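You operate a simulated robot arm through the tools that you are given. There is no shell and no other tool. Be economical: measure what you need, move in short steps, check, and stop when the job is done.

Carry out the task below with a simulated robot arm. There is one attempt and no reset: what you move stays moved.

TASK
Stand the purple cap beside the yellow square cup. It goes on the side that lies toward x +1.0, y +0.0 (a direction in the base frame), with about 3 cm between them.
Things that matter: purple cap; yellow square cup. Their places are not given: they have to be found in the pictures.

It is judged by the outcome, as a careful person would: the job done as asked, and still so three seconds after it is handed in. It fails if anything else is knocked over, pushed out of place, dropped, spilled or broken.

THE ROBOT
A 6-joint arm with a two-finger parallel gripper, fixed in place. Base frame: the origin is at the foot of the arm, x ahead of it, y to its left, z up; the work surface is at about z = 0. Lengths are in cm, angles in degrees, forces in N, time in s.
With the tool pointing down near the work surface it reaches from about 14 to 58 cm from the base axis. Its first joint turns from -66.0 to 66.0 degrees. Payload 2.1 kg.
Tool frame: the origin (TCP) lies between the finger pads and is the grasp point; the fingertips stand 3 cm ahead of it; z points along the fingers, y is the line along which they close. The gripper opens to 9.4 cm. The fingers are 2.8 cm wide and 1 cm thick; the gripper's body (5 by 9.6 cm) begins 5.5 cm behind the TCP.
Orientation is told as [roll, pitch, yaw] about the base's x, y, z axes, in that order, counted from this pose: with the fingers straight down and closing along the base's y, the tool's x points along the base's -x, its y along +y and its z along -z.

THE INTERFACE
- The arm moves only by the tool apply_moves. Its argument "series" is a list of rows, each a list of 5 numbers: the finger opening in cm, from 0 to 9.4, then the shift along the tool's x, y, z in cm, then the turn about the tool's z in degrees. In form: [[jaw, dx, dy, dz, twist], ...]. A call has 1 to 10 rows; each row shifts and turns the commanded pose from where the row before left it, along the tool's axes as they then stand. A row lasts 0.2 s, in which the tool goes at most 5 cm and 8.6 degrees; a call with a longer step from one row to the next is refused whole, and so is a gripper value outside its range. A pose out of reach is approached as far as the arm can. The call stops where the force on the tool passes 40 N (or 10 N more than at its start, if that is more) or the arm is blocked; 0.2 s more then pass. The fingers move at their own pace (about 7.2 cm/s each) and stop on an object; they squeeze with about 38 N. The grip force told is the motor's: it shows also when the fingers shut on nothing. Time passes only in rows, and 0.2 s behind the last, so rows that do not move let the fingers close. It gives the time, the measured TCP pose, the force on the tool (base axes), the opening and the grip force at its end, in the units of the frame above (readings bear some noise).
- Cameras (640 x 400 px; columns grow to the right, rows downward): "scene" is fixed at [5.96, -39.04, 46.39]; the picture's right is [0.73, -0.68, 0.00], its down [-0.46, -0.49, -0.74] and it looks along [0.51, 0.54, -0.67] (base axes); focal length 320 px, centre (320, 200). "wrist" rides on the gripper at [-3.7, 0, -5.8] in the tool frame; the picture's right is [0.00, -1.00, 0.00], its down [0.97, 0.00, -0.24] and it looks along [0.24, 0.00, 0.97] (tool axes); focal length 218 px, centre (320, 200).
- grab_frame(camera): a new picture of that camera. No time passes.
- probe_pixels(camera, pixels): for up to 12 pixels [column, row] of the newest picture of that camera ("zoom" is the newest enlarged one), the place [x, y, z] in the base frame of the surface seen there, good to about 0.2 cm, but the place of the scene camera against the robot may be out by one fixed shift of up to 1.8 cm in any direction. No time passes.
- close_up(camera, box): a new picture of the part [left, top, right, bottom] of that camera's present view, enlarged. No time passes.
- close_job(): hands the job in; it is judged then, once.

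Work in short steps. Measure before you move; look again where a grasp or a placing could have gone wrong, and mend it. You have 60 turns and 20 pictures in all, the two below and enlarged ones among them. Open the gripper and draw the arm clear of the work before you hand the job in, unless the task says otherwise; then end with one line.

The tools are called as a command line: name --pt "numbers of a row" for each row, then --argument value for the rest, lists and objects as JSON in quotes. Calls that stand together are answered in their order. apply_moves: Moves the arm, as the interface text tells. Its arguments: {"type":"object","properties":{"series":{"type":"array","items":{"type":"array","items":{"type":"number"}}}},"required":["series"]} The other tools are called the same way: grab_frame (camera) takes a picture; probe_pixels (camera, pixels) gives the place of the surface under pixels of a picture; close_up (camera, box) takes an enlarged picture of a part of a camera's view; close_job () hands the job in.

At the start:

```text
time: 0.0
eef_pos: [33.89, -15.81, 25.77]
ee_rot: [-0.1, 0.0, -0.2]
contact_force: [-0.9, 0.5, -0.1]
gripper_width: 9.39
gripper_force: 0.0
```

scene: 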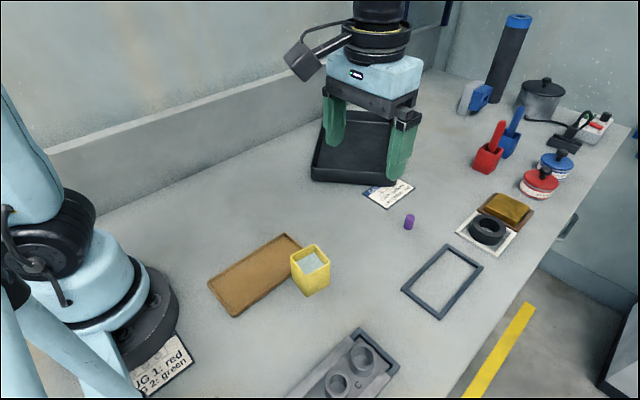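
wrist: 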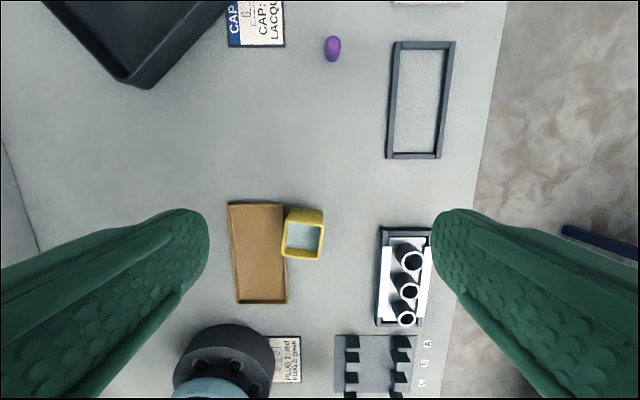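

The wrist picture shows the purple cap at about (333,48) and the yellow cup at (303,233); a label about "CAP" is at (255,22). I'll enlarge these and measure.

probe_pixels --camera "wrist" --pixels '[[333, 42], [333, 48], [333, 58], [288, 209], [323, 211], [320, 258], [284, 254], [303, 235], [303, 260], [360, 150], [333, 80]]'

close_up --camera "scene" --box '[350, 170, 450, 240]'

close_up --camera "wrist" --box '[220, 0, 380, 100]'

```text
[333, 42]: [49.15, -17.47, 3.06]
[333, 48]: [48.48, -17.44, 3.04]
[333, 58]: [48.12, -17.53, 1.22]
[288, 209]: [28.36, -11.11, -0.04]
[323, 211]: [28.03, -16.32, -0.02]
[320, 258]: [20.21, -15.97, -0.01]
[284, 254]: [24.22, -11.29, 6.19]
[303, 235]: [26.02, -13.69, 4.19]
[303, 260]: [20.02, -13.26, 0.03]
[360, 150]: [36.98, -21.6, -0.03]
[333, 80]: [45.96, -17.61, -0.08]
```

```text
5.71 times, centred on (400, 205) of scene
```

zoom: 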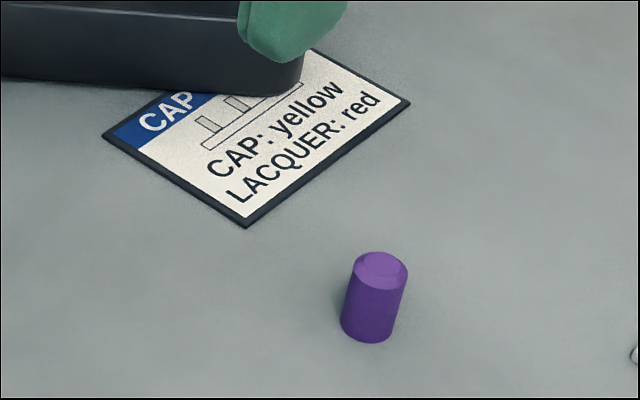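

```text
4.00 times, centred on (300, 50) of wrist
```

zoom: 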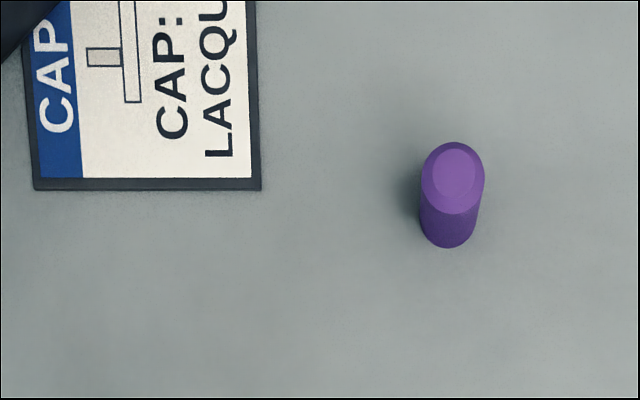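

The cap stands upright, about 3 cm tall, its top near (49, -17.4). Next I measure the cup's rim and outline in an enlarged view.

close_up --camera "wrist" --box '[263, 195, 343, 270]'

```text
5.33 times, centred on (303, 232) of wrist
```

zoom: 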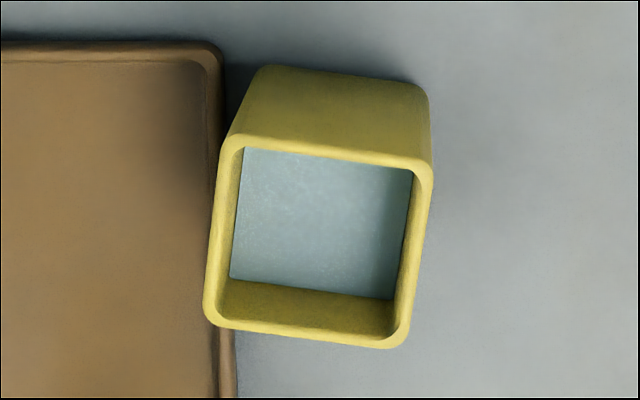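

probe_pixels --camera "zoom" --pixels '[[232, 142], [325, 150], [424, 165], [212, 315], [398, 340], [300, 332], [420, 250], [258, 70], [340, 80], [420, 90], [340, 100], [320, 230]]'

```text
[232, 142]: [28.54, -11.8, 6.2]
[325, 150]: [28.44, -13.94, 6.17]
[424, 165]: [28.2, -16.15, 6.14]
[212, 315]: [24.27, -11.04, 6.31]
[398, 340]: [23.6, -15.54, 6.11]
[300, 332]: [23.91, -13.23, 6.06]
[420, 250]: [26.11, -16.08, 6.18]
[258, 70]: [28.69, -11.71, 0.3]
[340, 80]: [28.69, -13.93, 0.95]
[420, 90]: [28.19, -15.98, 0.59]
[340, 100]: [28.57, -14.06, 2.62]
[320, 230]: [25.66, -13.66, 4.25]
```

The cup is 5 cm across and 6.2 cm high, centred near (26.1, -13.7), with its +x face at x≈28.65. I move above the cap with the fingers at a 5 cm opening.

apply_moves --pt "6 -4 -0.4 1 0" --pt "5 -4 -0.4 2 0" --pt "5 -4 -0.4 2 0" --pt "5 -3.1 -0.44 2.5 0" --pt "5 0 0 4.5 0" --pt "5 0 0 3.5 0" --pt "5 0 0 0 0"

grab_frame --camera "wrist"

```text
time: 1.6
eef_pos: [49.01, -17.56, 10.25]
ee_rot: [-0.1, -0.1, -0.1]
contact_force: [-0.1, 0.1, 0.5]
gripper_width: 5.0
gripper_force: 0.0
```

```text
14 pictures are left
```

wrist: 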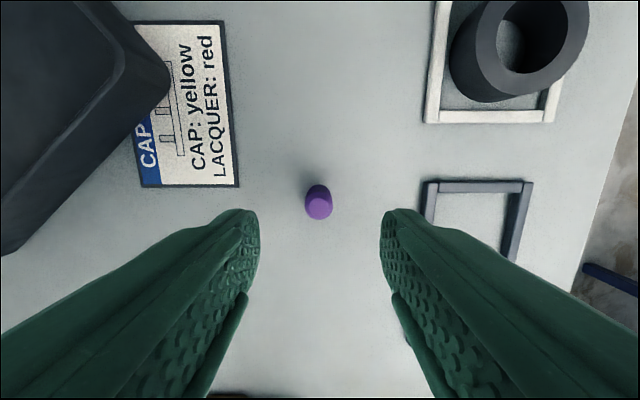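

The cap sits between the fingers at (319,202). I measure it from here.

probe_pixels --camera "wrist" --pixels '[[319, 206], [307, 206], [331, 206], [319, 217], [319, 187], [319, 195]]'

```text
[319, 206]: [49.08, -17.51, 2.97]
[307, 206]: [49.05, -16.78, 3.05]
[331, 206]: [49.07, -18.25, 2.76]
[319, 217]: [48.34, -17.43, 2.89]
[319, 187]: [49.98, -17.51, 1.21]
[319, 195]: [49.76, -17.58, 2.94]
```

The cap's centre is (49.05, -17.5) with radius ≈0.85. The tool is already centred, so I lower to TCP z≈3.5 and close.

apply_moves --pt "5 0 0 3 0" --pt "5 0 0 2.5 0" --pt "5 0 0 1.3 0" --pt "5 0 0 0 0" --pt "1.2 0 0 0 0" --pt "1.2 0 0 0 0" --pt "1.2 0 0 0 0" --pt "1.2 0 0 0 0"

```text
time: 3.4
eef_pos: [49.07, -17.49, 3.61]
ee_rot: [-0.1, -0.1, -0.1]
contact_force: [-0.8, -0.3, 0.8]
gripper_width: 1.85
gripper_force: 37.8
```

Held at 1.85 cm. I lift it 6 cm and carry it to above (32.6, -13.8).

apply_moves --pt "1.2 0 0 -3 0" --pt "1.2 0 0 -3 0" --pt "1.2 3.3 0.74 0 0" --pt "1.2 3.3 0.74 0 0" --pt "1.2 3.3 0.74 0 0" --pt "1.2 3.3 0.74 0 0" --pt "1.2 3.27 0.73 0 0" --pt "1.2 0 0 0 0"

grab_frame --camera "wrist"

close_up --camera "scene" --box '[260, 180, 420, 300]'

```text
time: 5.2
eef_pos: [32.52, -13.87, 9.46]
ee_rot: [0.0, -0.1, 0.0]
contact_force: [0.1, 0.5, -0.2]
gripper_width: 1.81
gripper_force: 37.9
```

```text
13 pictures are left
```

wrist: 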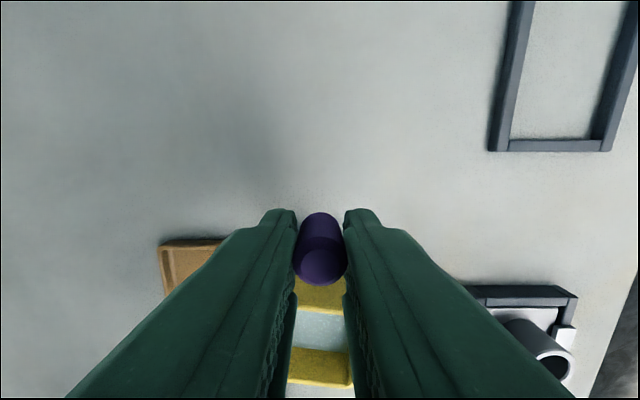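

```text
3.33 times, centred on (340, 240) of scene
```

zoom: 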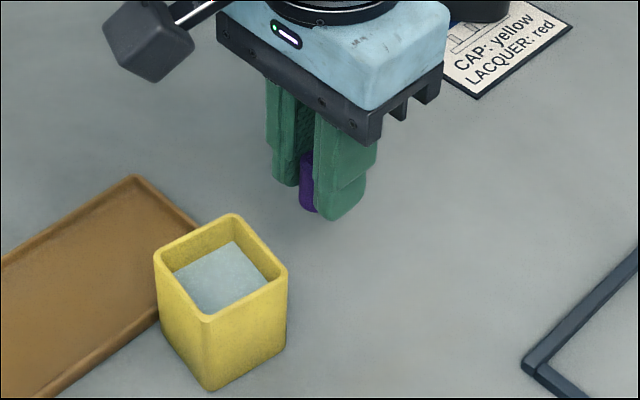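

The cap is upright in the grip and the spot is clear. I lower 5.8 cm, gently at the end, back to the grasp height.

apply_moves --pt "1.2 0 0 2 0" --pt "1.2 0 0 2 0" --pt "1.2 0 0 1 0" --pt "1.2 0 0 0.5 0" --pt "1.2 0 0 0.2 0" --pt "1.2 0 0 0 0"

close_up --camera "scene" --box '[260, 180, 420, 300]'

```text
time: 6.6
eef_pos: [32.49, -13.92, 3.86]
ee_rot: [-0.1, -0.1, -0.1]
contact_force: [-0.1, 0.3, 0.1]
gripper_width: 1.85
gripper_force: 38.7
```

```text
3.33 times, centred on (340, 240) of scene
```

zoom: 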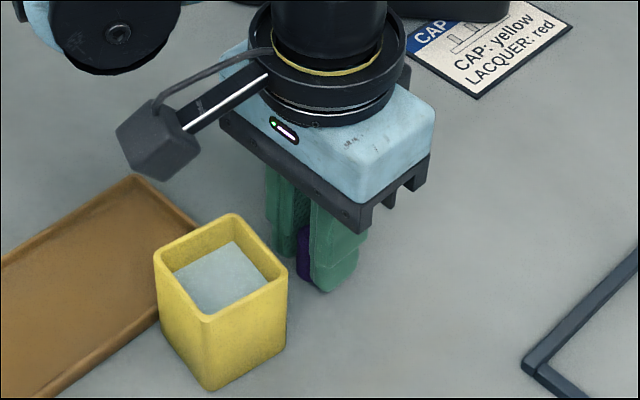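

No contact yet at z=3.86, against 3.61 at the grasp. I lower in small steps.

apply_moves --pt "1.2 0 0 0.1 0" --pt "1.2 0 0 0.1 0" --pt "1.2 0 0 0 0"

```text
time: 7.4
eef_pos: [32.56, -13.92, 3.55]
ee_rot: [-0.1, -0.1, -0.1]
contact_force: [0.8, -0.8, 0.5]
gripper_width: 1.86
gripper_force: 38.2
```

By the commanded sum it is 0.1 cm above the grasp height; I take that off, then open slowly.

apply_moves --pt "1.2 0 0 0.1 0" --pt "1.2 0 0 0 0"

apply_moves --pt "2.2 0 0 0 0" --pt "3 0 0 0 0" --pt "4.5 0 0 0 0" --pt "5 0 0 0 0" --pt "5 0 0 -2 0" --pt "5 0 0 -4 0" --pt "5 -1 0 -4 0" --pt "5 -3 0 -3 0" --pt "5 0 0 0 0"

grab_frame --camera "wrist"

close_up --camera "scene" --box '[260, 180, 420, 300]'

```text
time: 8.0
eef_pos: [32.45, -13.93, 3.45]
ee_rot: [-0.1, -0.1, 0.0]
contact_force: [-0.5, 1.1, 20.1]
gripper_width: 1.83
gripper_force: 38.1
```

```text
time: 10.0
eef_pos: [36.39, -13.92, 16.41]
ee_rot: [-0.1, -0.1, 0.1]
contact_force: [0.2, -0.1, -0.5]
gripper_width: 5.01
gripper_force: 0.1
```

```text
10 pictures are left
```

wrist: 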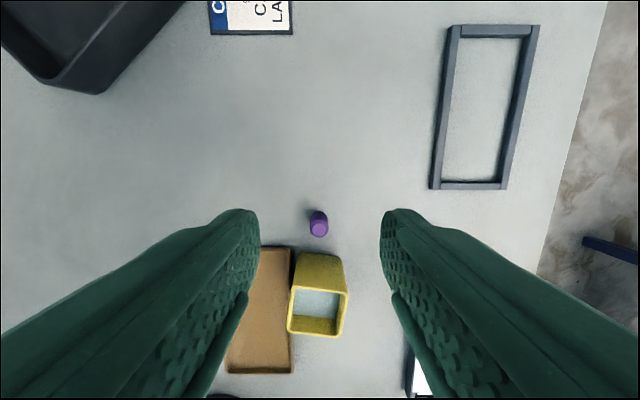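

```text
3.33 times, centred on (340, 240) of scene
```

zoom: 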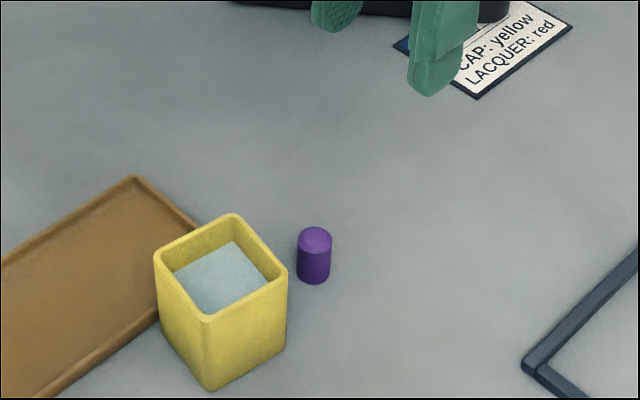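

The cap stands upright at (319,224), beside the cup. I check the gap by measuring.

probe_pixels --camera "wrist" --pixels '[[319, 229], [319, 222], [319, 235], [318, 257], [318, 265], [318, 285], [298, 256], [340, 258]]'

```text
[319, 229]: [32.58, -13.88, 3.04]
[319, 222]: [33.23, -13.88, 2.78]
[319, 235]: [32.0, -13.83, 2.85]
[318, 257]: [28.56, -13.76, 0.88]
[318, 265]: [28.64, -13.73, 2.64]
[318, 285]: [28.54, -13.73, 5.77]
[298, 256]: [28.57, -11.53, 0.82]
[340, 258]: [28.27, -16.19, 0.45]
```

The cap's centre is at x≈32.5 and the cup's face at 28.6, which leaves a gap of about 3.0 cm. I draw the arm a little further off and hand in.

apply_moves --pt "5 0 0 -4 0" --pt "5 0 0 -4 0" --pt "5 0 0 0 0"

close_job

```text
time: 10.8
eef_pos: [36.5, -13.95, 24.56]
ee_rot: [-0.1, 0.0, 0.0]
contact_force: [0.3, 0.3, -0.1]
gripper_width: 5.0
gripper_force: 0.1
```

```text
The job is handed in.
```

The purple cap is standing upright on the +x side of the yellow square cup, with a measured gap of about 3 cm, and the job is handed in with the arm drawn clear.
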